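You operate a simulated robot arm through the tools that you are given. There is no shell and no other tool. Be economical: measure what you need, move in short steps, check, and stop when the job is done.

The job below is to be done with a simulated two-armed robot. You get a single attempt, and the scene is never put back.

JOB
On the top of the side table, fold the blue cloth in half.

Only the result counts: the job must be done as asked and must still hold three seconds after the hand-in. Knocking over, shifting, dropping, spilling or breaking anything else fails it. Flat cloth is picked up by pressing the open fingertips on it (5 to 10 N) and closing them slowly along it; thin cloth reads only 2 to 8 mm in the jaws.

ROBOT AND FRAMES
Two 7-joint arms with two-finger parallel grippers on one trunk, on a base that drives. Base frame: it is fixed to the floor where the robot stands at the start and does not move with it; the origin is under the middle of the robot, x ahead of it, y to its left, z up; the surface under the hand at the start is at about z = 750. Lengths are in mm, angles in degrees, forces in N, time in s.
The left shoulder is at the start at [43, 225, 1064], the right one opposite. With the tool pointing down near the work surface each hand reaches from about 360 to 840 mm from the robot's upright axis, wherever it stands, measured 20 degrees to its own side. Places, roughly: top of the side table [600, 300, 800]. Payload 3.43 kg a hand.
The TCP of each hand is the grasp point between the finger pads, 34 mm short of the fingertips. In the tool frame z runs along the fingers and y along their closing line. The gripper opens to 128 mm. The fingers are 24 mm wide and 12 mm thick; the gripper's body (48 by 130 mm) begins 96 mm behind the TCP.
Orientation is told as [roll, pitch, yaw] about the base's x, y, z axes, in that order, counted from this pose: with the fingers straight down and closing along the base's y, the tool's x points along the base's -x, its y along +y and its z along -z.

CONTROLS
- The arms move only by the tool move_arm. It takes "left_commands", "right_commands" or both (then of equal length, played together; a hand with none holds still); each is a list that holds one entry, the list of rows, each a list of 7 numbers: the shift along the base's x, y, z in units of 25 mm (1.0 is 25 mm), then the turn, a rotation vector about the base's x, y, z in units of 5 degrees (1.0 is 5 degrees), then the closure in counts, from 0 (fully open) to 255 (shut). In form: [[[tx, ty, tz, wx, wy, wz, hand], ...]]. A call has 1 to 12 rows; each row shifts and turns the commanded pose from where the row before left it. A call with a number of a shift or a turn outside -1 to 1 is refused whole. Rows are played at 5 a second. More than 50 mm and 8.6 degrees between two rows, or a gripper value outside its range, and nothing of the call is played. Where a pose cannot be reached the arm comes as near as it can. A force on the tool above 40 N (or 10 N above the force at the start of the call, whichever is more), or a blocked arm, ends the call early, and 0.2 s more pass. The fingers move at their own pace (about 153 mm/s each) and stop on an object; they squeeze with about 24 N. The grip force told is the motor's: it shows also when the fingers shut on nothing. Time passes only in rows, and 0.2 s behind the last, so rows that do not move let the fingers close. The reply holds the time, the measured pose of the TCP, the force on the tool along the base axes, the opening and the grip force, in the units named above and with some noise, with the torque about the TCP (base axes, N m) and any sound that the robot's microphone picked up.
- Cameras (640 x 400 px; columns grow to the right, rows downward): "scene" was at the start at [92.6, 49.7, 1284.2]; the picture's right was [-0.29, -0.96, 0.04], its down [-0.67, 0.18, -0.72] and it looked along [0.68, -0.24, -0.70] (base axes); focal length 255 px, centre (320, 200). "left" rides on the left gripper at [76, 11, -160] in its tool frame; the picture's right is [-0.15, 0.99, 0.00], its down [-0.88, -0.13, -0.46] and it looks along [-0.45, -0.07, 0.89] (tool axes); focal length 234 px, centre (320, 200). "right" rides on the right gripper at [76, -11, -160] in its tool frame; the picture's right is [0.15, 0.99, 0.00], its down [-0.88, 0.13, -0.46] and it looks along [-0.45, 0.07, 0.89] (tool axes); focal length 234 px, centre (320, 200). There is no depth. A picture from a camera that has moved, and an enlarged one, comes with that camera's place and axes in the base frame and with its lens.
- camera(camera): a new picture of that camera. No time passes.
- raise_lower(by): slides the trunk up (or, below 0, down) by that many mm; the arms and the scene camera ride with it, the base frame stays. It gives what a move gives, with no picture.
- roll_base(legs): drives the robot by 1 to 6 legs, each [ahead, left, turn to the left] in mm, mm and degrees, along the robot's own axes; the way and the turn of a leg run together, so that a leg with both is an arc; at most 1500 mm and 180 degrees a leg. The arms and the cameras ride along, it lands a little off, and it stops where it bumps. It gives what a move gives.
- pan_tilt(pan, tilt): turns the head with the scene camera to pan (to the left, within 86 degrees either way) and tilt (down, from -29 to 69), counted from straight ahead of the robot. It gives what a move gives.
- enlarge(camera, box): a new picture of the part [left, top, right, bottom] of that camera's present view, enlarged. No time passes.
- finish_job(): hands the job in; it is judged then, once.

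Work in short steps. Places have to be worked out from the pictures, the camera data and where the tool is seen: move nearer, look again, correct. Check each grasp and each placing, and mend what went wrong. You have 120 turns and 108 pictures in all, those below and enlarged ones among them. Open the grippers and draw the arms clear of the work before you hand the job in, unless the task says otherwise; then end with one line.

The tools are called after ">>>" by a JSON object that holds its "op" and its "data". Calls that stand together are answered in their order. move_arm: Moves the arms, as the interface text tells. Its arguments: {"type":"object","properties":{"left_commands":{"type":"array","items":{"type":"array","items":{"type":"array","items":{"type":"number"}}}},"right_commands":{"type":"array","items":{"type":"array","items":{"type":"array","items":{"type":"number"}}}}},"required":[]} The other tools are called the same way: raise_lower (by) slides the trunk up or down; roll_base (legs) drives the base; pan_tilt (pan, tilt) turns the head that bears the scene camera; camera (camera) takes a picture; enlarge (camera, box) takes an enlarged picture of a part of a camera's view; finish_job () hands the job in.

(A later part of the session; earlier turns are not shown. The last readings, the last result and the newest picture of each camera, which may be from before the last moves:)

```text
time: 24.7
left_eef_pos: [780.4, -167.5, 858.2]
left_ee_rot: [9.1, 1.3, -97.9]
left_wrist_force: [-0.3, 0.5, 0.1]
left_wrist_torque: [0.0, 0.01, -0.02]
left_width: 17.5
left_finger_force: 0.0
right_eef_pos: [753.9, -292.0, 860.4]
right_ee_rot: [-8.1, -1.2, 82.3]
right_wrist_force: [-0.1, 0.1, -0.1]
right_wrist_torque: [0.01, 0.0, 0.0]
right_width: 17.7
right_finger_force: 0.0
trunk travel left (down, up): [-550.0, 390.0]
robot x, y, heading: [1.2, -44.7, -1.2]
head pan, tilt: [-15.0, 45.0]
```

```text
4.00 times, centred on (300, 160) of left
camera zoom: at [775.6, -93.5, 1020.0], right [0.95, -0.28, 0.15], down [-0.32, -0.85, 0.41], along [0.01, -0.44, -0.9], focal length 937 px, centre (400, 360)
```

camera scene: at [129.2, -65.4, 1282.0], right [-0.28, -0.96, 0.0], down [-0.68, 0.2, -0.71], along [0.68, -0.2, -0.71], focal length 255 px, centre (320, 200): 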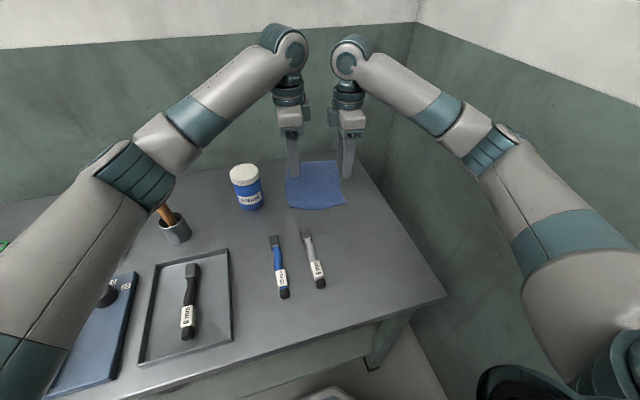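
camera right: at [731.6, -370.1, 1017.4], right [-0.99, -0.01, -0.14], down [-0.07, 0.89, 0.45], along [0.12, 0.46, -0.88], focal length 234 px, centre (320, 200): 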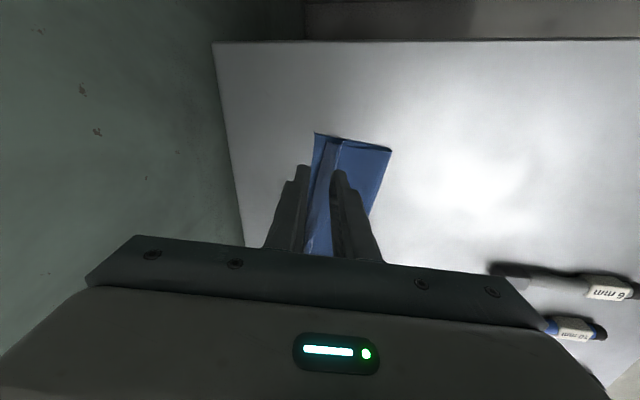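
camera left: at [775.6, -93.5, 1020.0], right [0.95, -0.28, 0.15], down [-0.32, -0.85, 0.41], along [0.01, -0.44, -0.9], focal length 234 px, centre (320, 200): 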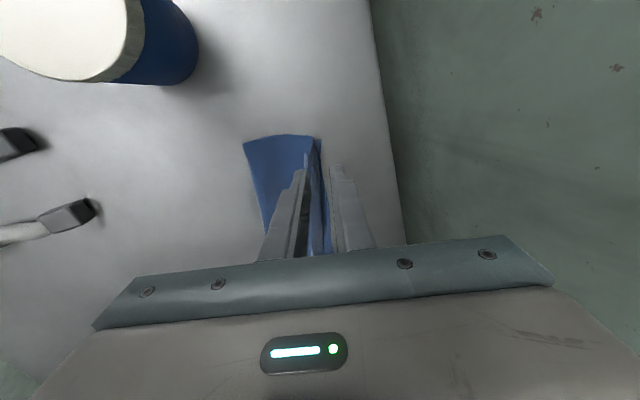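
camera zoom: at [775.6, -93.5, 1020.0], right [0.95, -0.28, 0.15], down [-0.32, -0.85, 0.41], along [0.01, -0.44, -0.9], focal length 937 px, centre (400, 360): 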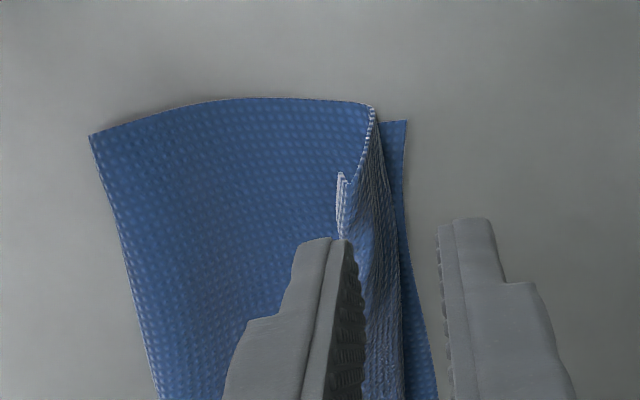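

The flap is springy and stands partly up, its free edge at x≈744 in the middle and its hinge at x≈775. I'll retract the left hand. With the right hand closed and upright, I'll go in front of the flap and later sweep it outward.

>>> {"op": "move_arm", "data": {"left_commands": [[[-0.2, 0.3, 1, 0, 0.4, 0, 220], [-0.2, 0.5, 1, 0, 0.4, 0, 220], [-0.4, 0.8, 0.8, 0, 0.4, 0, 220], [-0.4, 0.8, 0, 0, 0.5, 0, 220]]], "right_commands": [[[-0.3, 0.2, 0, 0, 0.4, 0, 255], [-0.3, 0.6, 0, 0, 0.4, 0, 255], [-0.3, 0.8, 0, 0, 0.4, 0, 255], [-0.3, 0.8, 0, 0, 0.5, 0, 255]]]}}

>>> {"op": "camera", "data": {"camera": "right"}}

>>> {"op": "camera", "data": {"camera": "left"}}

```text
time: 25.7
left_eef_pos: [750.3, -108.9, 929.2]
left_ee_rot: [0.6, 0.0, -98.1]
left_wrist_force: [0.7, -0.9, -0.1]
left_wrist_torque: [-0.04, 0.01, -0.02]
left_width: 17.8
left_finger_force: 0.1
right_eef_pos: [724.6, -231.3, 860.1]
right_ee_rot: [0.3, 0.1, 82.2]
right_wrist_force: [-0.4, 0.4, -0.9]
right_wrist_torque: [0.0, 0.0, 0.03]
right_width: 0.0
right_finger_force: 24.4
trunk travel left (down, up): [-550.0, 390.0]
robot x, y, heading: [-0.1, -45.9, -1.2]
head pan, tilt: [-15.0, 45.0]
```

```text
72 pictures are left
camera right: at [726.1, -309.3, 1018.8], right [-1.0, -0.01, 0.01], down [-0.01, 0.89, 0.46], along [-0.01, 0.46, -0.89], focal length 234 px, centre (320, 200)
```

right: 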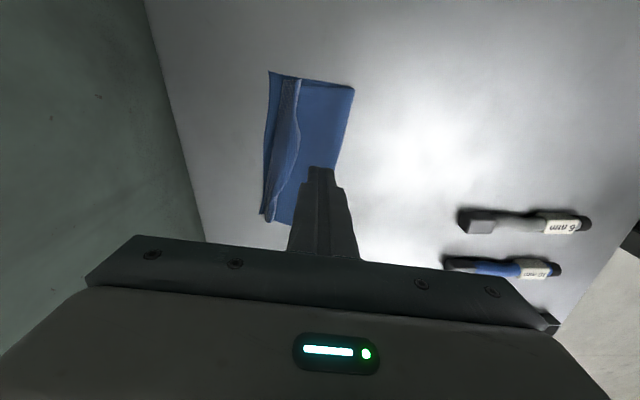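

```text
71 pictures are left
camera left: at [770.9, -34.2, 1088.6], right [0.96, -0.28, 0.01], down [-0.26, -0.85, 0.46], along [-0.12, -0.44, -0.89], focal length 234 px, centre (320, 200)
```

left: 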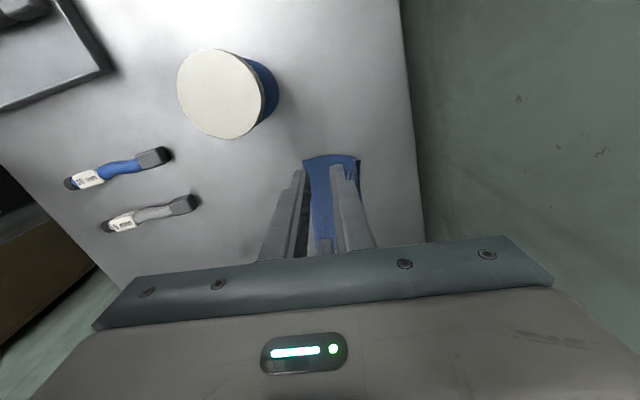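

>>> {"op": "enlarge", "data": {"camera": "right", "box": [230, 60, 390, 230]}}

```text
2.35 times, centred on (310, 145) of right
camera zoom: at [726.1, -309.3, 1018.8], right [-1.0, -0.01, 0.01], down [-0.01, 0.89, 0.46], along [-0.01, 0.46, -0.89], focal length 551 px, centre (344, 329)
```

zoom: 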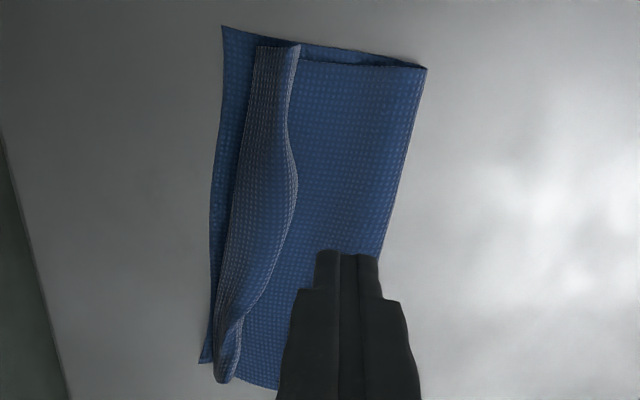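

The flap is widest around y≈-250, with its free edge at x≈746. I'll shift there and descend until just above the upper layer, in front of the flap.

>>> {"op": "move_arm", "data": {"right_commands": [[[-0.2, -0.7, -0.7, 0, 0, 0, 255], [0, 0, -0.8, 0, 0, 0, 255], [0, 0, -0.8, 0, 0, 0, 255], [0, 0, -0.5, 0, 0, 0, 255], [0, 0, -0.1, 0, 0, 0, 255], [0, 0, 0, 0, 0, 0, 255]]]}}

>>> {"op": "enlarge", "data": {"camera": "scene", "box": [280, 158, 344, 198]}}

>>> {"op": "enlarge", "data": {"camera": "right", "box": [200, 90, 440, 240]}}

```text
time: 27.1
left_eef_pos: [750.8, -109.6, 928.8]
left_ee_rot: [0.6, 0.0, -98.0]
left_wrist_force: [0.0, -0.1, 1.2]
left_wrist_torque: [0.04, 0.01, -0.03]
left_width: 17.4
left_finger_force: 0.1
right_eef_pos: [718.4, -250.6, 786.6]
right_ee_rot: [0.3, -0.1, 82.1]
right_wrist_force: [-0.1, 0.6, 0.4]
right_wrist_torque: [-0.02, -0.02, 0.01]
right_width: 0.0
right_finger_force: 24.6
trunk travel left (down, up): [-550.0, 390.0]
robot x, y, heading: [6.8, -46.5, -1.1]
head pan, tilt: [-15.0, 45.0]
```

```text
10.00 times, centred on (312, 178) of scene
camera zoom: at [129.3, -65.2, 1282.0], right [-0.28, -0.96, 0.0], down [-0.68, 0.2, -0.71], along [0.68, -0.2, -0.71], focal length 2550 px, centre (400, 420)
```

zoom: 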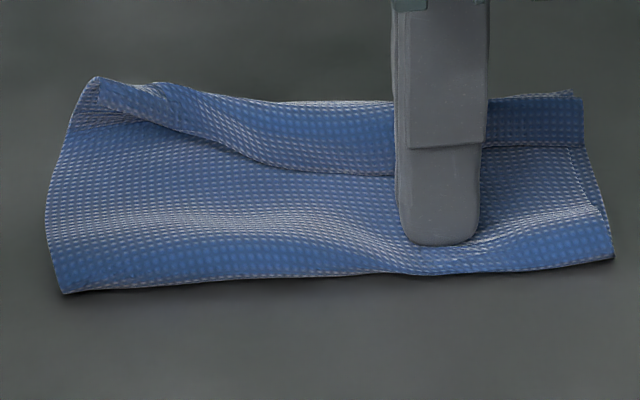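

```text
2.67 times, centred on (320, 165) of right
camera zoom: at [720.4, -328.7, 946.1], right [-1.0, -0.01, 0.01], down [-0.01, 0.89, 0.46], along [-0.01, 0.46, -0.89], focal length 624 px, centre (320, 293)
```

zoom: 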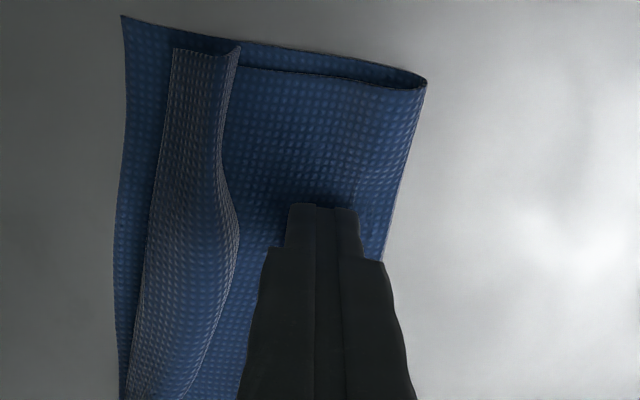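

The tip just rests on the upper layer in front of the flap. I'll sweep outward slowly, lifting a little along the way so the flap goes over.

>>> {"op": "move_arm", "data": {"right_commands": [[[0.4, -0.05, 0.02, 0, 0, 0, 255], [0.4, -0.05, 0.02, 0, 0, 0, 255], [0.4, -0.05, 0.04, 0, 0, 0, 255], [0.4, -0.05, 0.06, 0, 0, 0, 255], [0.4, -0.05, 0.06, 0, 0, 0, 255]]]}}

>>> {"op": "enlarge", "data": {"camera": "scene", "box": [280, 158, 344, 198]}}

>>> {"op": "enlarge", "data": {"camera": "right", "box": [200, 90, 440, 240]}}

```text
time: 28.3
left_eef_pos: [750.3, -110.1, 930.0]
left_ee_rot: [0.6, 0.0, -98.1]
left_wrist_force: [0.9, 0.2, -0.3]
left_wrist_torque: [0.01, 0.0, 0.04]
left_width: 17.5
left_finger_force: 0.1
right_eef_pos: [770.8, -257.2, 792.0]
right_ee_rot: [0.3, -0.1, 82.0]
right_wrist_force: [0.4, 1.0, -0.5]
right_wrist_torque: [-0.03, 0.05, 0.03]
right_width: 0.0
right_finger_force: 23.8
trunk travel left (down, up): [-550.0, 390.0]
robot x, y, heading: [3.0, -42.9, -1.4]
head pan, tilt: [-15.0, 45.0]
```

```text
10.00 times, centred on (312, 178) of scene
camera zoom: at [129.3, -65.0, 1282.0], right [-0.28, -0.96, 0.0], down [-0.68, 0.2, -0.71], along [0.68, -0.2, -0.71], focal length 2550 px, centre (400, 420)
```

zoom: 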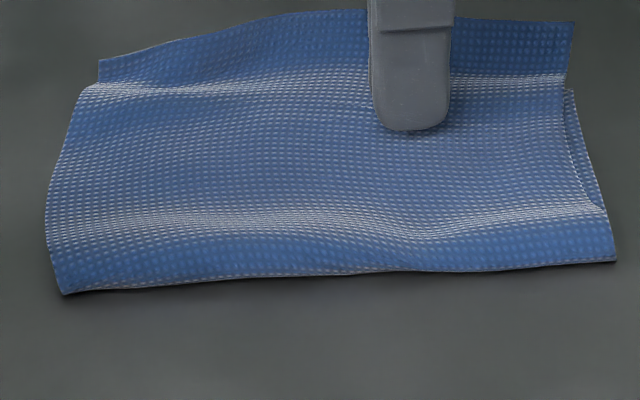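

```text
2.67 times, centred on (320, 165) of right
camera zoom: at [772.1, -334.5, 951.5], right [-1.0, -0.01, 0.01], down [-0.01, 0.89, 0.46], along [-0.01, 0.46, -0.89], focal length 624 px, centre (320, 293)
```

zoom: 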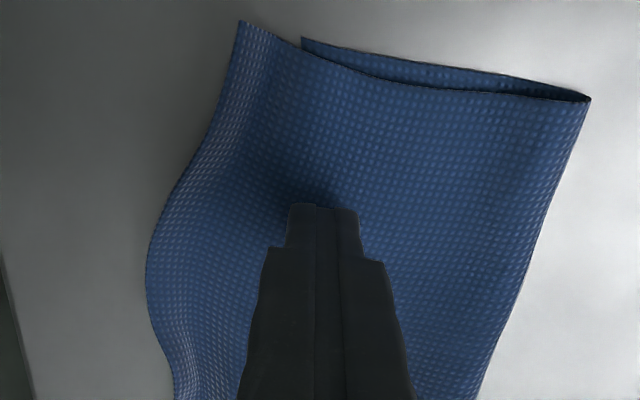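

The whole flap flipped outward. I'll lift the hand clear and look at the alignment.

>>> {"op": "move_arm", "data": {"right_commands": [[[-0.1, 0, 0.6, 0, 0, 0, 255], [0, 0, 1, 0, 0, 0, 255], [0, 0, 1, 0, 0, 0, 255], [-0.6, 0, 0.8, 0, 0, 0, 255], [-1, -0.6, 0, 0, 0, 0, 255], [-1, -0.6, 0, 0, 0, 0, 255]]]}}

>>> {"op": "camera", "data": {"camera": "right"}}

>>> {"op": "enlarge", "data": {"camera": "scene", "box": [280, 155, 344, 195]}}

>>> {"op": "enlarge", "data": {"camera": "left", "box": [240, 110, 400, 210]}}

```text
time: 29.7
left_eef_pos: [750.5, -110.3, 929.6]
left_ee_rot: [0.7, 0.1, -98.0]
left_wrist_force: [0.2, -0.6, 0.7]
left_wrist_torque: [0.03, -0.04, 0.04]
left_width: 17.6
left_finger_force: 0.0
right_eef_pos: [703.1, -287.0, 879.0]
right_ee_rot: [0.4, -0.1, 82.2]
right_wrist_force: [-0.3, 0.4, 0.7]
right_wrist_torque: [0.01, -0.03, -0.01]
right_width: 0.1
right_finger_force: 23.6
trunk travel left (down, up): [-550.0, 390.0]
robot x, y, heading: [0.7, -44.9, -1.1]
head pan, tilt: [-15.0, 45.0]
```

```text
65 pictures are left
camera right: at [703.8, -365.2, 1039.1], right [-1.0, -0.01, 0.0], down [-0.01, 0.89, 0.46], along [-0.01, 0.46, -0.89], focal length 234 px, centre (320, 200)
```

right: 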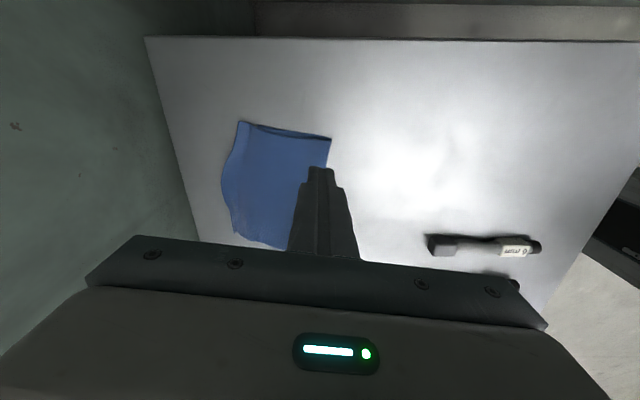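

```text
10.00 times, centred on (312, 175) of scene
camera zoom: at [128.5, -65.8, 1282.1], right [-0.28, -0.96, 0.0], down [-0.68, 0.2, -0.71], along [0.68, -0.2, -0.71], focal length 2550 px, centre (400, 450)
```

zoom: 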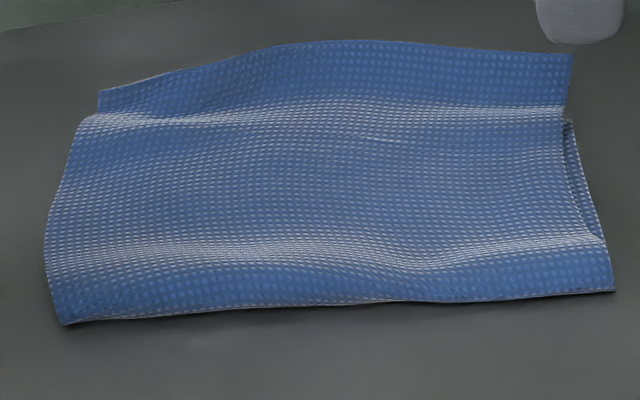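

```text
4.00 times, centred on (320, 160) of left
camera zoom: at [770.0, -35.8, 1089.3], right [0.96, -0.28, 0.01], down [-0.26, -0.85, 0.45], along [-0.12, -0.44, -0.89], focal length 937 px, centre (320, 360)
```

zoom: 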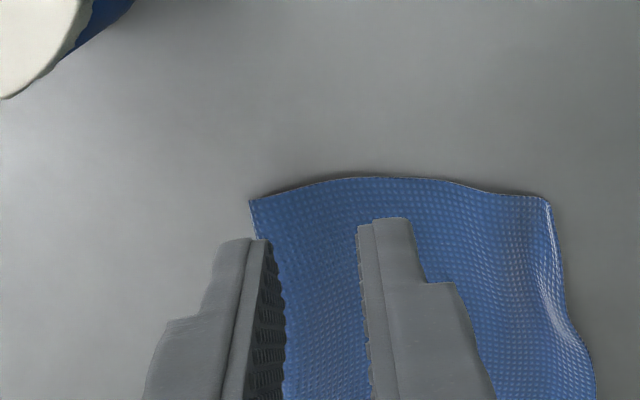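

Now the upper layer overshoots the lower far edge by about 23 mm (fold at x≈689, lower edge ≈773 on the right). I'll use both closed hands to drag only the upper layer lightly back toward me, first placing them above the far strip.

>>> {"op": "move_arm", "data": {"left_commands": [[[0.4, -0.6, 0, 0, 0, 0, 255], [0.4, -0.7, -0.2, 0, 0, 0, 255], [0.5, -0.7, -0.8, 0, 0, 0, 255], [0.5, -0.7, -0.9, 0, 0, 0, 255], [0, 0, -0.9, 0, 0, 0, 255], [0, 0, -0.9, 0, 0, 0, 255], [0, 0, -0.8, 0, 0, 0, 255], [0, 0, -0.6, 0, 0, 0, 255]]], "right_commands": [[[0.8, -0.1, 0, 0, 0, 0, 255], [0.8, -0.1, 0, 0, 0, 0, 255], [0.8, 0, 0, 0, 0, 0, 255], [0.5, 0, -0.6, 0, 0, 0, 255], [0, 0, -0.7, 0, 0, 0, 255], [0, 0, -0.7, 0, 0, 0, 255], [0, 0, -0.6, 0, 0, 0, 255], [0, 0, -0.5, 0, 0, 0, 255]]]}}

>>> {"op": "enlarge", "data": {"camera": "scene", "box": [264, 130, 376, 200]}}

>>> {"op": "enlarge", "data": {"camera": "right", "box": [200, 90, 440, 240]}}

>>> {"op": "enlarge", "data": {"camera": "left", "box": [200, 90, 440, 240]}}

```text
time: 31.5
left_eef_pos: [762.2, -148.0, 819.1]
left_ee_rot: [0.6, 0.1, -98.0]
left_wrist_force: [-0.1, 0.2, -0.8]
left_wrist_torque: [-0.04, 0.01, 0.03]
left_width: 0.0
left_finger_force: 23.5
left hand out of reach, approached as far as the arm can: row 2, 3, 4
right_eef_pos: [773.4, -290.5, 799.9]
right_ee_rot: [0.2, -0.1, 82.1]
right_wrist_force: [0.2, 0.0, 0.8]
right_wrist_torque: [-0.01, 0.03, 0.02]
right_width: 0.0
right_finger_force: 23.5
trunk travel left (down, up): [-550.0, 390.0]
robot x, y, heading: [0.3, -42.0, -1.3]
head pan, tilt: [-15.0, 45.0]
```

```text
5.71 times, centred on (320, 165) of scene
camera zoom: at [129.7, -65.4, 1282.0], right [-0.28, -0.96, 0.0], down [-0.68, 0.2, -0.71], along [0.68, -0.2, -0.71], focal length 1457 px, centre (320, 400)
```

zoom: 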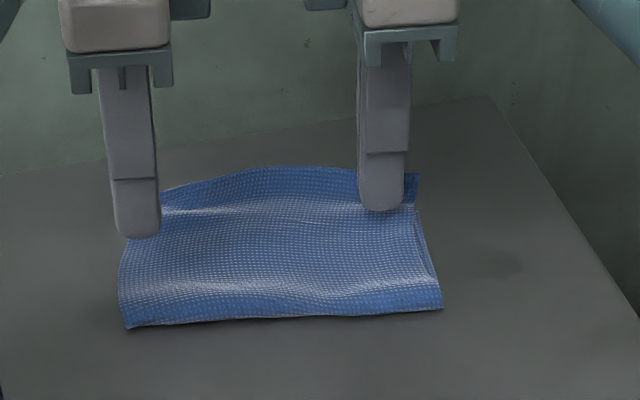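

```text
2.67 times, centred on (320, 165) of right
camera zoom: at [775.4, -368.6, 958.7], right [-1.0, -0.01, 0.01], down [-0.01, 0.89, 0.46], along [-0.01, 0.46, -0.89], focal length 624 px, centre (320, 293)
```

zoom: 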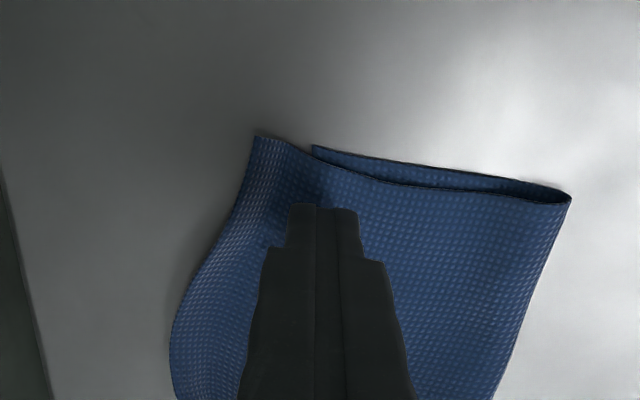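

```text
2.67 times, centred on (320, 165) of left
camera zoom: at [781.9, -74.5, 978.9], right [0.96, -0.28, 0.01], down [-0.26, -0.85, 0.45], along [-0.12, -0.44, -0.89], focal length 624 px, centre (320, 293)
```

zoom: 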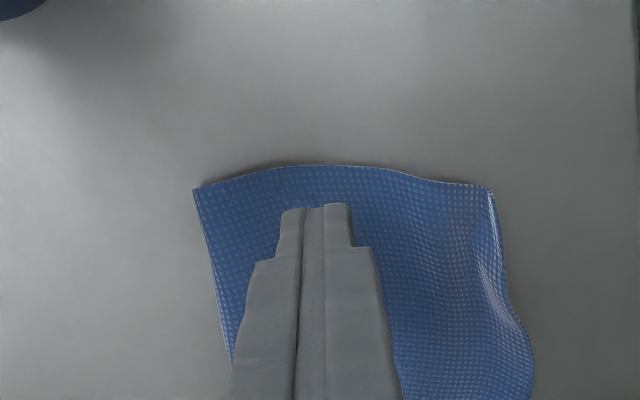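

Overshoot on the right side is about 20 mm (upper corner x≈795, lower 776, fold 686). I'll lower both closed fingertips lightly onto the upper layer, then drag toward me.

>>> {"op": "move_arm", "data": {"left_commands": [[[0.3, -0.5, -0.5, 0, 0, 0, 255], [0.3, -0.1, -0.5, 0, 0, 0, 255], [0, 0, -0.3, 0, 0, 0, 255], [0, 0, 0, 0, 0, 0, 255]]], "right_commands": [[[0, 0, -0.3, 0, 0, 0, 255], [0, 0, -0.26, 0, 0, 0, 255], [0, 0, 0, 0, 0, 0, 255], [0, 0, 0, 0, 0, 0, 255]]]}}

```text
time: 32.5
left_eef_pos: [763.7, -152.2, 800.7]
left_ee_rot: [0.7, 0.0, -98.0]
left_wrist_force: [0.4, -1.0, -0.4]
left_wrist_torque: [-0.01, 0.0, 0.03]
left_width: 0.1
left_finger_force: 23.9
left hand out of reach, approached as far as the arm can: row 1, 3
right_eef_pos: [773.1, -290.4, 786.5]
right_ee_rot: [0.4, 0.0, 82.1]
right_wrist_force: [-0.1, 0.9, 2.0]
right_wrist_torque: [-0.01, -0.03, -0.01]
right_width: 0.1
right_finger_force: 24.0
trunk travel left (down, up): [-550.0, 390.0]
robot x, y, heading: [0.4, -44.6, -1.2]
head pan, tilt: [-15.0, 45.0]
```

Left arm is at its reach with vertical fingers, so I'll tilt it forward about 12° and lower it to the cloth.

>>> {"op": "move_arm", "data": {"left_commands": [[[0, 0, 0, 0, -1, 0, 255], [0, 0, 0, 0, -1, 0, 255], [0.3, -0.3, 0, 0, -0.4, 0, 255], [0.3, -0.3, -0.3, 0, 0, 0, 255], [0, 0, -0.25, 0, 0, 0, 255], [0, 0, 0, 0, 0, 0, 255]]]}}

```text
time: 33.9
left_eef_pos: [780.0, -166.8, 787.6]
left_ee_rot: [12.4, 1.7, -97.8]
left_wrist_force: [-0.1, -0.2, 0.3]
left_wrist_torque: [0.0, 0.03, -0.02]
left_width: 0.2
left_finger_force: 23.7
right_eef_pos: [772.9, -290.6, 786.4]
right_ee_rot: [0.3, -0.1, 82.1]
right_wrist_force: [0.2, 1.1, 2.0]
right_wrist_torque: [-0.03, 0.01, -0.02]
right_width: 0.2
right_finger_force: 24.4
trunk travel left (down, up): [-550.0, 390.0]
robot x, y, heading: [1.4, -42.2, -1.1]
head pan, tilt: [-15.0, 45.0]
```

Both tips touch lightly (about 0.3 and 2 N). Dragging the upper layer back toward me by about 40 mm.

>>> {"op": "move_arm", "data": {"left_commands": [[[-0.3, 0.04, -0.02, 0, 0, 0, 255], [-0.3, 0.04, 0, 0, 0, 0, 255], [-0.3, 0.04, 0, 0, 0, 0, 255], [-0.3, 0.04, 0, 0, 0, 0, 255], [-0.3, 0.04, 0, 0, 0, 0, 255]]], "right_commands": [[[-0.3, 0.04, 0, 0, 0, 0, 255], [-0.3, 0.04, 0, 0, 0, 0, 255], [-0.3, 0.04, 0, 0, 0, 0, 255], [-0.3, 0.04, 0, 0, 0, 0, 255], [-0.3, 0.04, 0, 0, 0, 0, 255]]]}}

>>> {"op": "enlarge", "data": {"camera": "scene", "box": [264, 130, 376, 200]}}

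>>> {"op": "enlarge", "data": {"camera": "right", "box": [200, 90, 440, 240]}}

>>> {"op": "enlarge", "data": {"camera": "left", "box": [200, 90, 440, 240]}}

```text
time: 35.1
left_eef_pos: [742.8, -162.4, 787.8]
left_ee_rot: [12.6, 1.7, -97.8]
left_wrist_force: [1.4, -0.3, 9.6]
left_wrist_torque: [-0.07, -0.03, 0.02]
left_width: 0.2
left_finger_force: 24.1
right_eef_pos: [735.8, -284.9, 787.0]
right_ee_rot: [0.4, -0.1, 82.0]
right_wrist_force: [0.5, 0.1, 2.0]
right_wrist_torque: [-0.01, -0.02, 0.0]
right_width: 0.1
right_finger_force: 24.1
trunk travel left (down, up): [-550.0, 390.0]
robot x, y, heading: [4.0, -41.5, -1.2]
head pan, tilt: [-15.0, 45.0]
```

```text
5.71 times, centred on (320, 165) of scene
camera zoom: at [128.0, -65.1, 1282.3], right [-0.28, -0.96, 0.0], down [-0.68, 0.2, -0.71], along [0.68, -0.2, -0.71], focal length 1457 px, centre (320, 400)
```

zoom: 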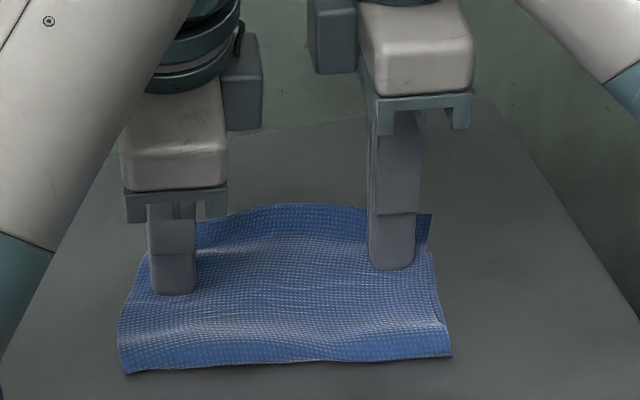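

```text
2.67 times, centred on (320, 165) of right
camera zoom: at [737.8, -363.1, 945.7], right [-1.0, -0.01, 0.0], down [-0.01, 0.89, 0.46], along [-0.01, 0.46, -0.89], focal length 624 px, centre (320, 293)
```

zoom: 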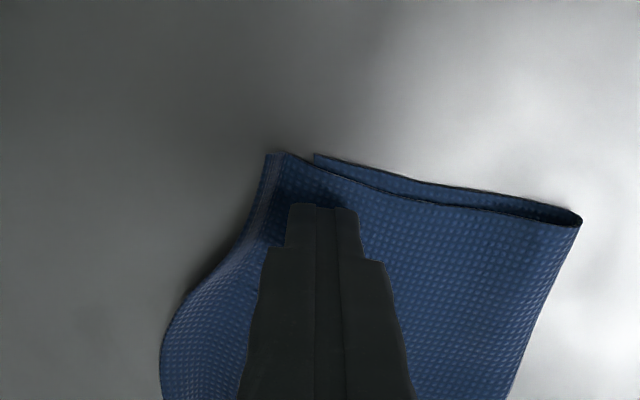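

```text
2.67 times, centred on (320, 165) of left
camera zoom: at [728.1, -87.8, 947.4], right [0.94, -0.28, 0.21], down [-0.35, -0.85, 0.39], along [0.07, -0.44, -0.9], focal length 624 px, centre (320, 293)
```

zoom: 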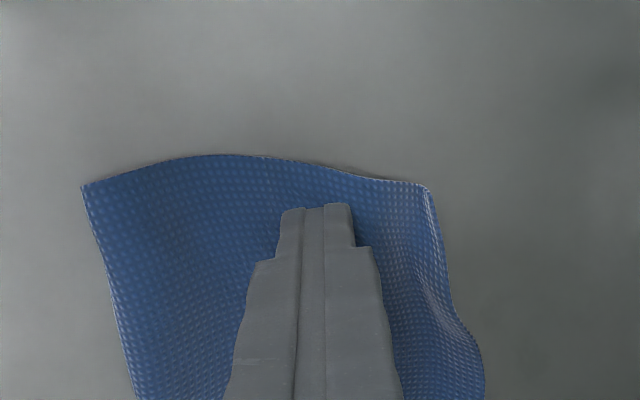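

The whole stack moved together toward me by about 37 mm, so the overshoot remains, about 15 mm at the right, 26 mm at the left and 40 mm in the middle. Next I'll press only on the overhanging strip in the middle, where the finger pins just the upper layer. First I'll clear the left hand and position the right.

>>> {"op": "move_arm", "data": {"left_commands": [[[0, 0, 0.8, 0, 0, 0, 255], [0, 0, 1, 0, 0.8, 0, 255], [0, 0.3, 1, 0, 0.8, 0, 255], [-0.3, 0.8, 1, 0, 0.8, 0, 255], [-0.3, 0.8, 0.5, 0, 0, 0, 255], [-0.3, 0.8, 0, 0, 0, 0, 255], [0, 0, 0, 0, 0, 0, 255]]], "right_commands": [[[0, 0, 0.6, 0, 0, 0, 255], [0, 0, 0.6, 0, 0, 0, 255], [0.4, 0, 0.5, 0, 0, 0, 255], [0.6, 0, 0, 0, 0, 0, 255], [0.4, 0.9, 0, 0, 0, 0, 255], [0.2, 0.9, 0, 0, 0, 0, 255], [0.1, 0.4, 0, 0, 0, 0, 255]]]}}

>>> {"op": "enlarge", "data": {"camera": "scene", "box": [264, 135, 376, 205]}}

>>> {"op": "enlarge", "data": {"camera": "right", "box": [200, 60, 440, 210]}}

>>> {"op": "camera", "data": {"camera": "left"}}

```text
time: 36.7
left_eef_pos: [719.6, -95.7, 893.3]
left_ee_rot: [0.6, 0.1, -98.0]
left_wrist_force: [1.5, -0.1, 0.9]
left_wrist_torque: [0.0, 0.02, 0.01]
left_width: 0.0
left_finger_force: 24.6
right_eef_pos: [781.2, -233.5, 827.7]
right_ee_rot: [0.2, -0.1, 82.1]
right_wrist_force: [0.3, -0.4, 0.4]
right_wrist_torque: [0.02, 0.03, 0.03]
right_width: 0.1
right_finger_force: 23.8
trunk travel left (down, up): [-550.0, 390.0]
robot x, y, heading: [1.5, -45.6, -1.5]
head pan, tilt: [-15.0, 45.0]
```

```text
5.71 times, centred on (320, 170) of scene
camera zoom: at [129.3, -65.7, 1282.0], right [-0.28, -0.96, 0.0], down [-0.68, 0.2, -0.71], along [0.68, -0.2, -0.71], focal length 1457 px, centre (320, 371)
```

zoom: 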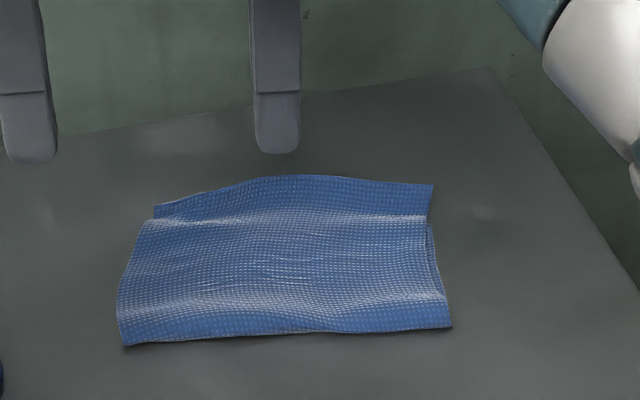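

```text
2.67 times, centred on (320, 135) of right
camera zoom: at [781.8, -310.1, 986.5], right [-1.0, -0.01, 0.01], down [0.0, 0.89, 0.46], along [-0.01, 0.46, -0.89], focal length 624 px, centre (320, 373)
```

zoom: 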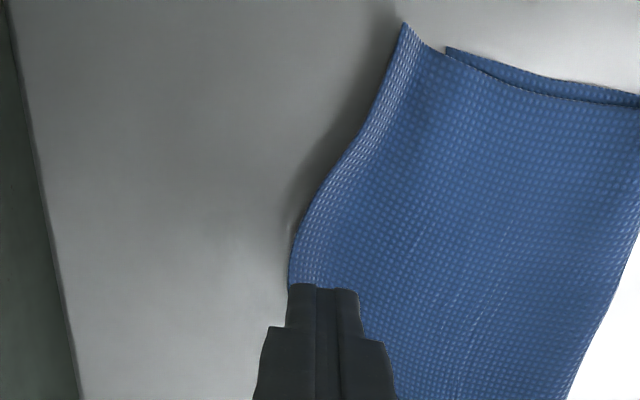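

```text
54 pictures are left
camera left: at [739.8, -21.0, 1051.8], right [0.96, -0.28, 0.01], down [-0.26, -0.85, 0.45], along [-0.12, -0.44, -0.89], focal length 234 px, centre (320, 200)
```

left: 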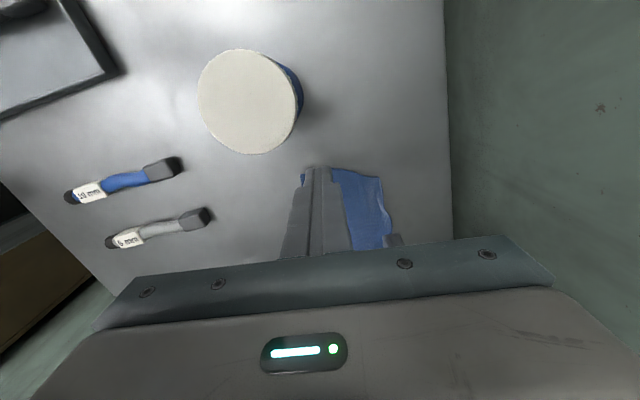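

Mid-edge of the upper layer is at x≈791. I'll set the fingertips on the overhanging strip at x≈776 and press gently.

>>> {"op": "move_arm", "data": {"right_commands": [[[-0.2, 0, -0.8, 0, 0, 0, 255], [0, 0, -0.7, 0, 0, 0, 255], [0, 0, -0.15, 0, 0, 0, 255], [0, 0, -0.1, 0, 0, 0, 255], [0, 0, 0, 0, 0, 0, 255]]]}}

```text
time: 37.9
left_eef_pos: [720.1, -94.6, 893.0]
left_ee_rot: [0.6, 0.1, -98.0]
left_wrist_force: [0.1, 0.6, 0.6]
left_wrist_torque: [-0.01, -0.03, 0.01]
left_width: 0.0
left_finger_force: 24.1
right_eef_pos: [773.4, -230.4, 785.5]
right_ee_rot: [0.2, -0.1, 82.1]
right_wrist_force: [1.5, -0.9, 4.3]
right_wrist_torque: [-0.06, -0.05, 0.0]
right_width: 0.0
right_finger_force: 23.8
trunk travel left (down, up): [-550.0, 390.0]
robot x, y, heading: [1.4, -43.9, -1.1]
head pan, tilt: [-15.0, 45.0]
```

Contact at 4.3 N. Dragging the strip about 28 mm toward me.

>>> {"op": "move_arm", "data": {"right_commands": [[[-0.28, 0.04, 0, 0, 0, 0, 255], [-0.28, 0.04, 0, 0, 0, 0, 255], [-0.28, 0.04, 0, 0, 0, 0, 255], [-0.28, 0.04, 0, 0, 0, 0, 255], [0, 0, 0, 0, 0, 0, 255]]]}}

>>> {"op": "enlarge", "data": {"camera": "scene", "box": [264, 135, 376, 205]}}

>>> {"op": "enlarge", "data": {"camera": "right", "box": [200, 60, 440, 210]}}

```text
time: 39.1
left_eef_pos: [718.9, -94.6, 893.1]
left_ee_rot: [0.7, -0.1, -98.1]
left_wrist_force: [0.1, 0.8, -0.8]
left_wrist_torque: [0.03, -0.01, 0.0]
left_width: 0.0
left_finger_force: 24.4
right_eef_pos: [746.5, -226.6, 786.8]
right_ee_rot: [0.1, -0.1, 82.2]
right_wrist_force: [1.2, -0.1, 5.1]
right_wrist_torque: [-0.02, -0.04, 0.0]
right_width: 0.0
right_finger_force: 23.8
trunk travel left (down, up): [-550.0, 390.0]
robot x, y, heading: [3.3, -42.1, -1.2]
head pan, tilt: [-15.0, 45.0]
```

```text
5.71 times, centred on (320, 170) of scene
camera zoom: at [128.8, -65.1, 1282.1], right [-0.28, -0.96, 0.0], down [-0.68, 0.2, -0.71], along [0.68, -0.2, -0.71], focal length 1457 px, centre (320, 371)
```

zoom: 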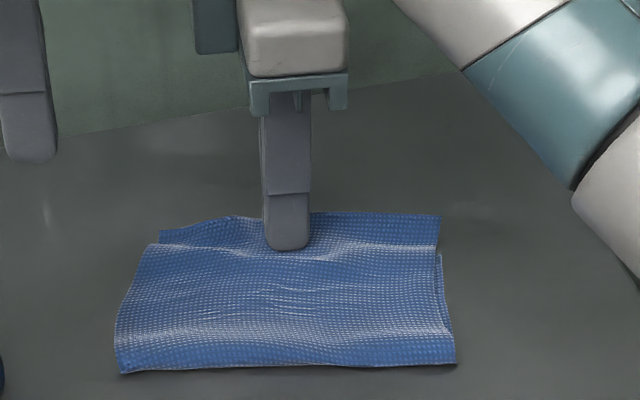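

```text
2.67 times, centred on (320, 135) of right
camera zoom: at [748.0, -305.0, 944.5], right [-1.0, -0.01, 0.0], down [-0.01, 0.89, 0.46], along [-0.01, 0.46, -0.89], focal length 624 px, centre (320, 373)
```

zoom: 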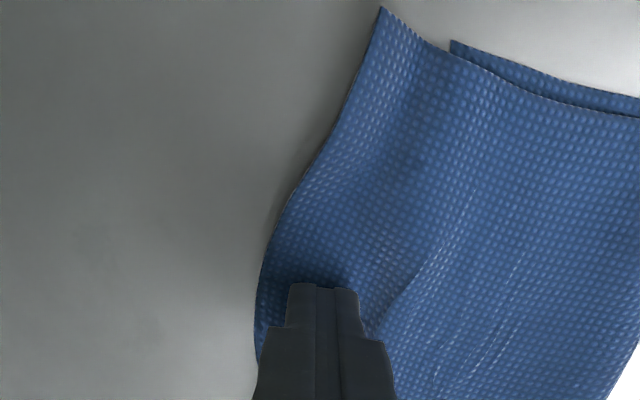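

The stack again slid as one: friction between layers exceeds friction with the table. So I'll lift instead, with the right hand turned so its fingers close along the edge (yaw 0, so no hem), pinch the overhanging middle, raise it and re-lay it further back.

>>> {"op": "move_arm", "data": {"left_commands": [[[0, 0.8, 1, 0, 0, 0, 255], [0, 0.8, 1, 0, 0, 0, 255], [-1, 0.8, 0, 0, 0, 0, 255], [-1, 0, 0, 0, 0, 0, 255], [0, 0, 0, 0, 0, 0, 255], [0, 0, 0, 0, 0, 0, 255], [0, 0, 0, 0, 0, 0, 255], [0, 0, 0, 0, 0, 0, 255], [0, 0, 0, 0, 0, 0, 255], [0, 0, 0, 0, 0, 0, 255], [0, 0, 0, 0, 0, 0, 255], [0, 0, 0, 0, 0, 0, 255]]], "right_commands": [[[0, 0, 0.7, 0, 0, 0, 255], [0, 0, 1, 0, 0, 0, 255], [0, 0, 1, 0, 0, -1, 255], [0, 0, 0, 0, 0, -1, 255], [0, 0, 0, 0, 0, -1, 200], [0, 0, 0, 0, 0, -1, 190], [0, 0, 0, 0, 0, -1, 180], [0, 0, 0, 0, 0, -1, 175], [0, 0, 0, 0, 0, -1, 175], [0, 0, 0, 0, 0, -1, 175], [0, 0, 0, 0, 0, -1, 175], [0, 0, 0, 0, 0, -1, 175]]]}}

>>> {"op": "move_arm", "data": {"right_commands": [[[0, 0, 0, 0, 0, -1, 175], [0, 0, 0, 0, 0, -1, 175], [0, 0, 0, 0, 0, -1, 175], [0, 0, 0, 0, 0, -1, 175], [0, 0, 0, 0, 0, -1, 175], [0, 0, 0, 0, 0, -1, 175], [0, 0, 0, 0, 0, -1, 175], [0, 0, 0, 0, 0, -1, 175]]]}}

>>> {"op": "camera", "data": {"camera": "right"}}

>>> {"op": "enlarge", "data": {"camera": "scene", "box": [256, 130, 384, 210]}}

```text
time: 41.7
left_eef_pos: [670.1, -34.2, 945.3]
left_ee_rot: [0.6, -0.1, -98.0]
left_wrist_force: [0.2, 0.3, 0.1]
left_wrist_torque: [0.0, 0.0, -0.01]
left_width: 0.0
left_finger_force: 24.2
right_eef_pos: [746.9, -227.3, 852.9]
right_ee_rot: [0.3, -0.1, 32.1]
right_wrist_force: [0.1, -0.3, 0.4]
right_wrist_torque: [-0.01, 0.0, 0.02]
right_width: 40.2
right_finger_force: 0.1
trunk travel left (down, up): [-550.0, 390.0]
robot x, y, heading: [2.6, -39.6, -1.0]
head pan, tilt: [-15.0, 45.0]
```

```text
time: 43.5
left_eef_pos: [668.9, -34.4, 945.1]
left_ee_rot: [0.6, 0.0, -97.9]
left_wrist_force: [0.6, -0.7, 0.3]
left_wrist_torque: [0.03, 0.0, 0.01]
left_width: 0.0
left_finger_force: 24.3
right_eef_pos: [746.2, -227.5, 850.9]
right_ee_rot: [0.3, -0.1, -8.0]
right_wrist_force: [-0.1, 0.2, -0.3]
right_wrist_torque: [-0.02, -0.02, -0.02]
right_width: 40.3
right_finger_force: 0.0
trunk travel left (down, up): [-550.0, 390.0]
robot x, y, heading: [0.6, -40.8, -1.1]
head pan, tilt: [-15.0, 45.0]
```

```text
51 pictures are left
camera right: at [669.7, -230.2, 1010.7], right [-0.01, 1.0, 0.0], down [0.89, 0.0, 0.46], along [0.46, 0.01, -0.89], focal length 234 px, centre (320, 200)
```

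right: 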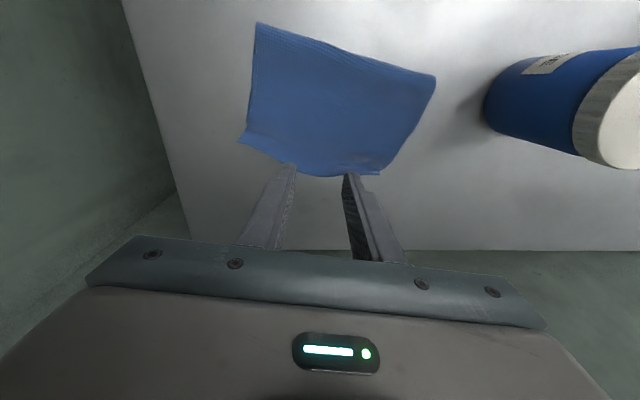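

```text
5.00 times, centred on (320, 170) of scene
camera zoom: at [129.3, -65.2, 1282.1], right [-0.28, -0.96, 0.0], down [-0.68, 0.2, -0.71], along [0.68, -0.2, -0.71], focal length 1275 px, centre (320, 350)
```

zoom: 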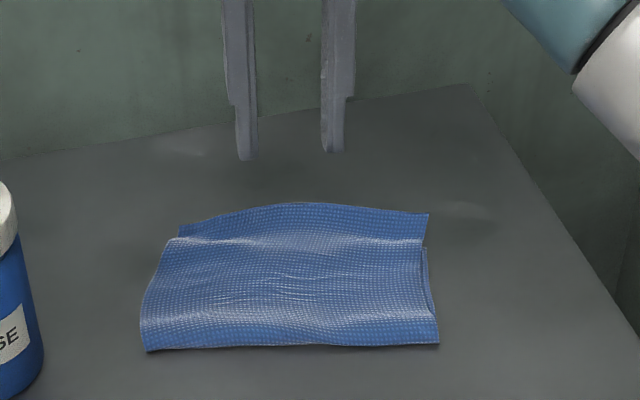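

The upper middle edge is at (771,-239). I'll position the fingers over the overhang at (755,-238) and descend to contact.

>>> {"op": "move_arm", "data": {"right_commands": [[[0.36, -0.42, -0.8, 0, 0, 0, 175], [0, 0, -0.9, 0, 0, 0, 175], [0, 0, -0.8, 0, 0, 0, 175], [0, 0, -0.12, 0, 0, 0, 175], [0, 0, 0, 0, 0, 0, 175]]]}}

>>> {"op": "enlarge", "data": {"camera": "right", "box": [200, 60, 440, 210]}}

```text
time: 44.7
left_eef_pos: [670.9, -33.6, 944.5]
left_ee_rot: [0.6, 0.0, -98.0]
left_wrist_force: [1.2, -0.1, 0.0]
left_wrist_torque: [0.0, 0.02, -0.02]
left_width: 0.1
left_finger_force: 23.8
right_eef_pos: [756.7, -237.4, 786.1]
right_ee_rot: [0.2, 0.0, -7.9]
right_wrist_force: [0.5, 0.0, -0.1]
right_wrist_torque: [-0.02, -0.03, 0.0]
right_width: 40.3
right_finger_force: 0.0
trunk travel left (down, up): [-550.0, 390.0]
robot x, y, heading: [4.3, -42.2, -1.3]
head pan, tilt: [-15.0, 45.0]
```

```text
2.67 times, centred on (320, 135) of right
camera zoom: at [678.5, -240.2, 945.5], right [-0.01, 1.0, 0.0], down [0.89, 0.01, 0.46], along [0.46, 0.01, -0.89], focal length 624 px, centre (320, 373)
```

zoom: 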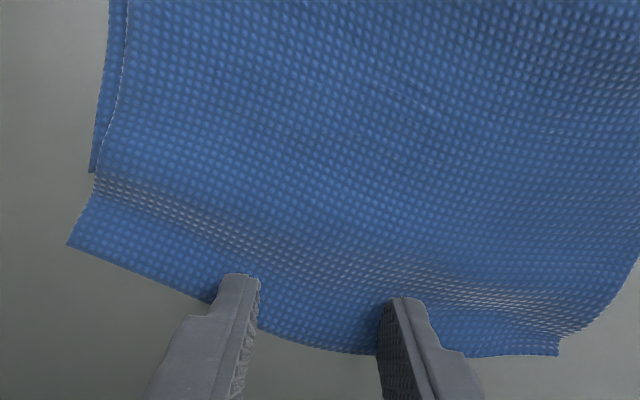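

Good placement on the overhang. Press and close slowly.

>>> {"op": "move_arm", "data": {"right_commands": [[[0, 0, -0.1, 0, 0, 0, 175], [0, 0, -0.05, 0, 0, 0, 175], [0, 0, 0, 0, 0, 0, 180], [0, 0, 0, 0, 0, 0, 190], [0, 0, 0, 0, 0, 0, 200], [0, 0, 0, 0, 0, 0, 210], [0, 0, 0, 0, 0, 0, 220], [0, 0, 0, 0, 0, 0, 230], [0, 0, 0, 0, 0, 0, 240], [0, 0, 0, 0, 0, 0, 250], [0, 0, 0, 0, 0, 0, 255], [0, 0, 0, 0, 0, 0, 255]]]}}

>>> {"op": "enlarge", "data": {"camera": "right", "box": [200, 60, 440, 210]}}

```text
time: 47.3
left_eef_pos: [668.0, -32.9, 946.3]
left_ee_rot: [0.7, 0.0, -98.0]
left_wrist_force: [-0.1, -0.4, 0.0]
left_wrist_torque: [-0.02, -0.02, -0.01]
left_width: 0.0
left_finger_force: 24.4
right_eef_pos: [754.3, -238.2, 785.5]
right_ee_rot: [0.4, -0.2, -7.9]
right_wrist_force: [0.6, -1.2, 19.2]
right_wrist_torque: [-0.12, 0.01, -0.01]
right_width: 2.7
right_finger_force: 23.9
trunk travel left (down, up): [-550.0, 390.0]
robot x, y, heading: [2.4, -42.6, -1.1]
head pan, tilt: [-15.0, 45.0]
```

```text
2.67 times, centred on (320, 135) of right
camera zoom: at [677.0, -239.7, 944.3], right [-0.01, 1.0, 0.0], down [0.89, 0.01, 0.46], along [0.46, 0.01, -0.89], focal length 624 px, centre (320, 373)
```

zoom: 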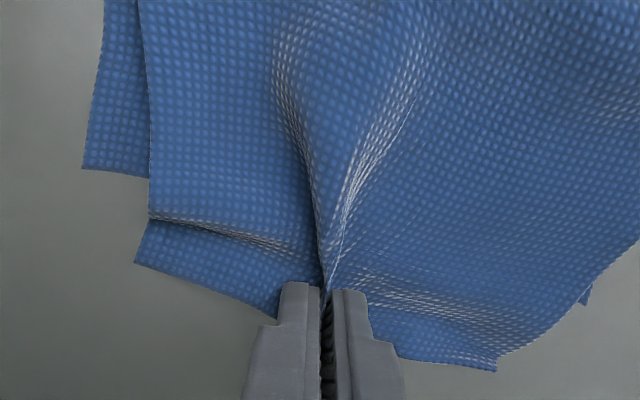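

Only the upper layer is pinched. I'll lift it about 60 mm, peeling back so the corners come free, and look.

>>> {"op": "move_arm", "data": {"right_commands": [[[-0.1, 0, 0.6, 0, 0, 0, 255], [-0.3, 0.05, 0.7, 0, 0, 0, 255], [-0.5, 0.1, 0.7, 0, 0, 0, 255], [-0.7, 0.1, 0.5, 0, 0, 0, 255], [0, 0, 0, 0, 0, 0, 255]]]}}

>>> {"op": "camera", "data": {"camera": "right"}}

>>> {"op": "enlarge", "data": {"camera": "scene", "box": [256, 130, 384, 210]}}

```text
time: 48.5
left_eef_pos: [670.7, -32.9, 945.0]
left_ee_rot: [0.6, 0.1, -98.0]
left_wrist_force: [-0.8, 0.3, -0.1]
left_wrist_torque: [-0.01, 0.04, 0.01]
left_width: 0.0
left_finger_force: 23.9
right_eef_pos: [716.0, -231.0, 845.4]
right_ee_rot: [0.3, 0.0, -7.9]
right_wrist_force: [0.2, 0.4, -0.8]
right_wrist_torque: [0.0, -0.03, 0.01]
right_width: 2.6
right_finger_force: 24.5
trunk travel left (down, up): [-550.0, 390.0]
robot x, y, heading: [1.5, -38.7, -1.1]
head pan, tilt: [-15.0, 45.0]
```

```text
47 pictures are left
camera right: at [639.1, -232.5, 1004.3], right [-0.01, 1.0, 0.0], down [0.89, 0.01, 0.46], along [0.46, 0.01, -0.89], focal length 234 px, centre (320, 200)
```

right: 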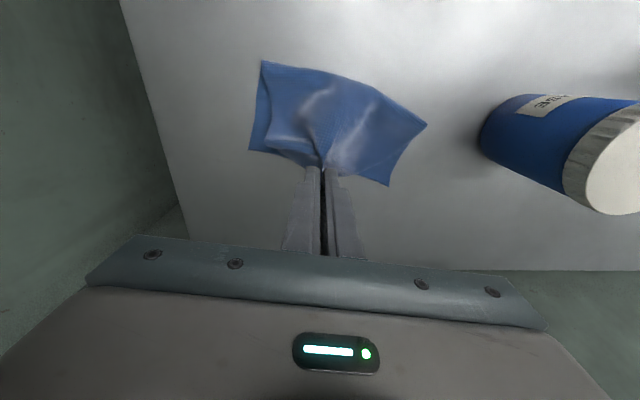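

```text
5.00 times, centred on (320, 170) of scene
camera zoom: at [129.8, -65.1, 1282.0], right [-0.28, -0.96, 0.0], down [-0.68, 0.2, -0.71], along [0.68, -0.2, -0.71], focal length 1275 px, centre (320, 350)
```

zoom: 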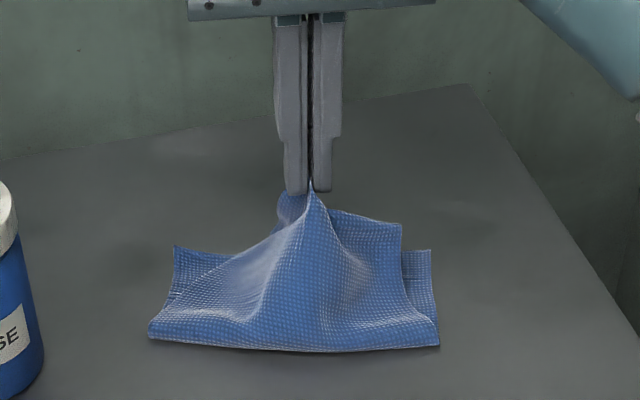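

The lower far edge is now visible, from (709,-307) to (749,-150). I'll draw the pinched edge back a little to relax the loop, then re-lay it so the upper edge lands on the lower one.

>>> {"op": "move_arm", "data": {"right_commands": [[[-0.8, 0.2, 0.1, 0, 0, 0, 255], [-0.6, 0.1, 0, 0, 0, 0, 255], [0, 0, 0, 0, 0, 0, 255], [0.5, -0.1, -0.2, 0, 0, 0, 255], [0.5, -0.1, -0.5, 0, 0, 0, 255], [0.4, -0.1, -0.8, 0, 0, 0, 255], [0.2, 0, -0.6, 0, 0, 0, 255], [0, 0, -0.15, 0, 0, 0, 255], [0, 0, 0, 0, 0, 0, 255]]]}}

>>> {"op": "camera", "data": {"camera": "right"}}

>>> {"op": "enlarge", "data": {"camera": "scene", "box": [256, 130, 384, 210]}}

```text
time: 50.5
left_eef_pos: [669.5, -34.1, 944.6]
left_ee_rot: [0.7, 0.0, -98.0]
left_wrist_force: [-0.7, -0.2, 0.0]
left_wrist_torque: [0.01, -0.02, 0.01]
left_width: 0.1
left_finger_force: 24.1
right_eef_pos: [722.0, -232.8, 790.6]
right_ee_rot: [0.3, -0.1, -7.8]
right_wrist_force: [-0.5, 0.4, 1.0]
right_wrist_torque: [0.03, 0.01, -0.01]
right_width: 2.4
right_finger_force: 24.3
trunk travel left (down, up): [-550.0, 390.0]
robot x, y, heading: [-4.8, -42.7, -1.5]
head pan, tilt: [-15.0, 45.0]
```

```text
45 pictures are left
camera right: at [644.5, -234.7, 950.5], right [-0.01, 1.0, 0.01], down [0.89, 0.01, 0.46], along [0.46, 0.01, -0.89], focal length 234 px, centre (320, 200)
```

right: 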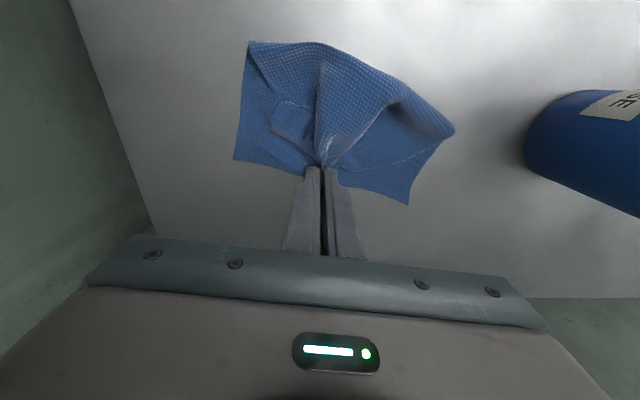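

```text
5.00 times, centred on (320, 170) of scene
camera zoom: at [129.2, -65.1, 1282.1], right [-0.28, -0.96, 0.0], down [-0.68, 0.2, -0.71], along [0.68, -0.2, -0.71], focal length 1275 px, centre (320, 350)
```

zoom: 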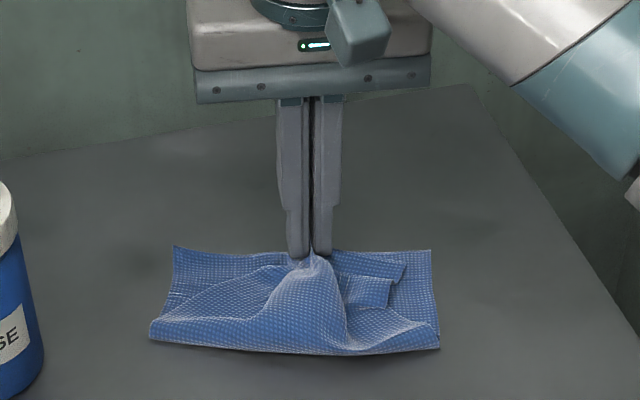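

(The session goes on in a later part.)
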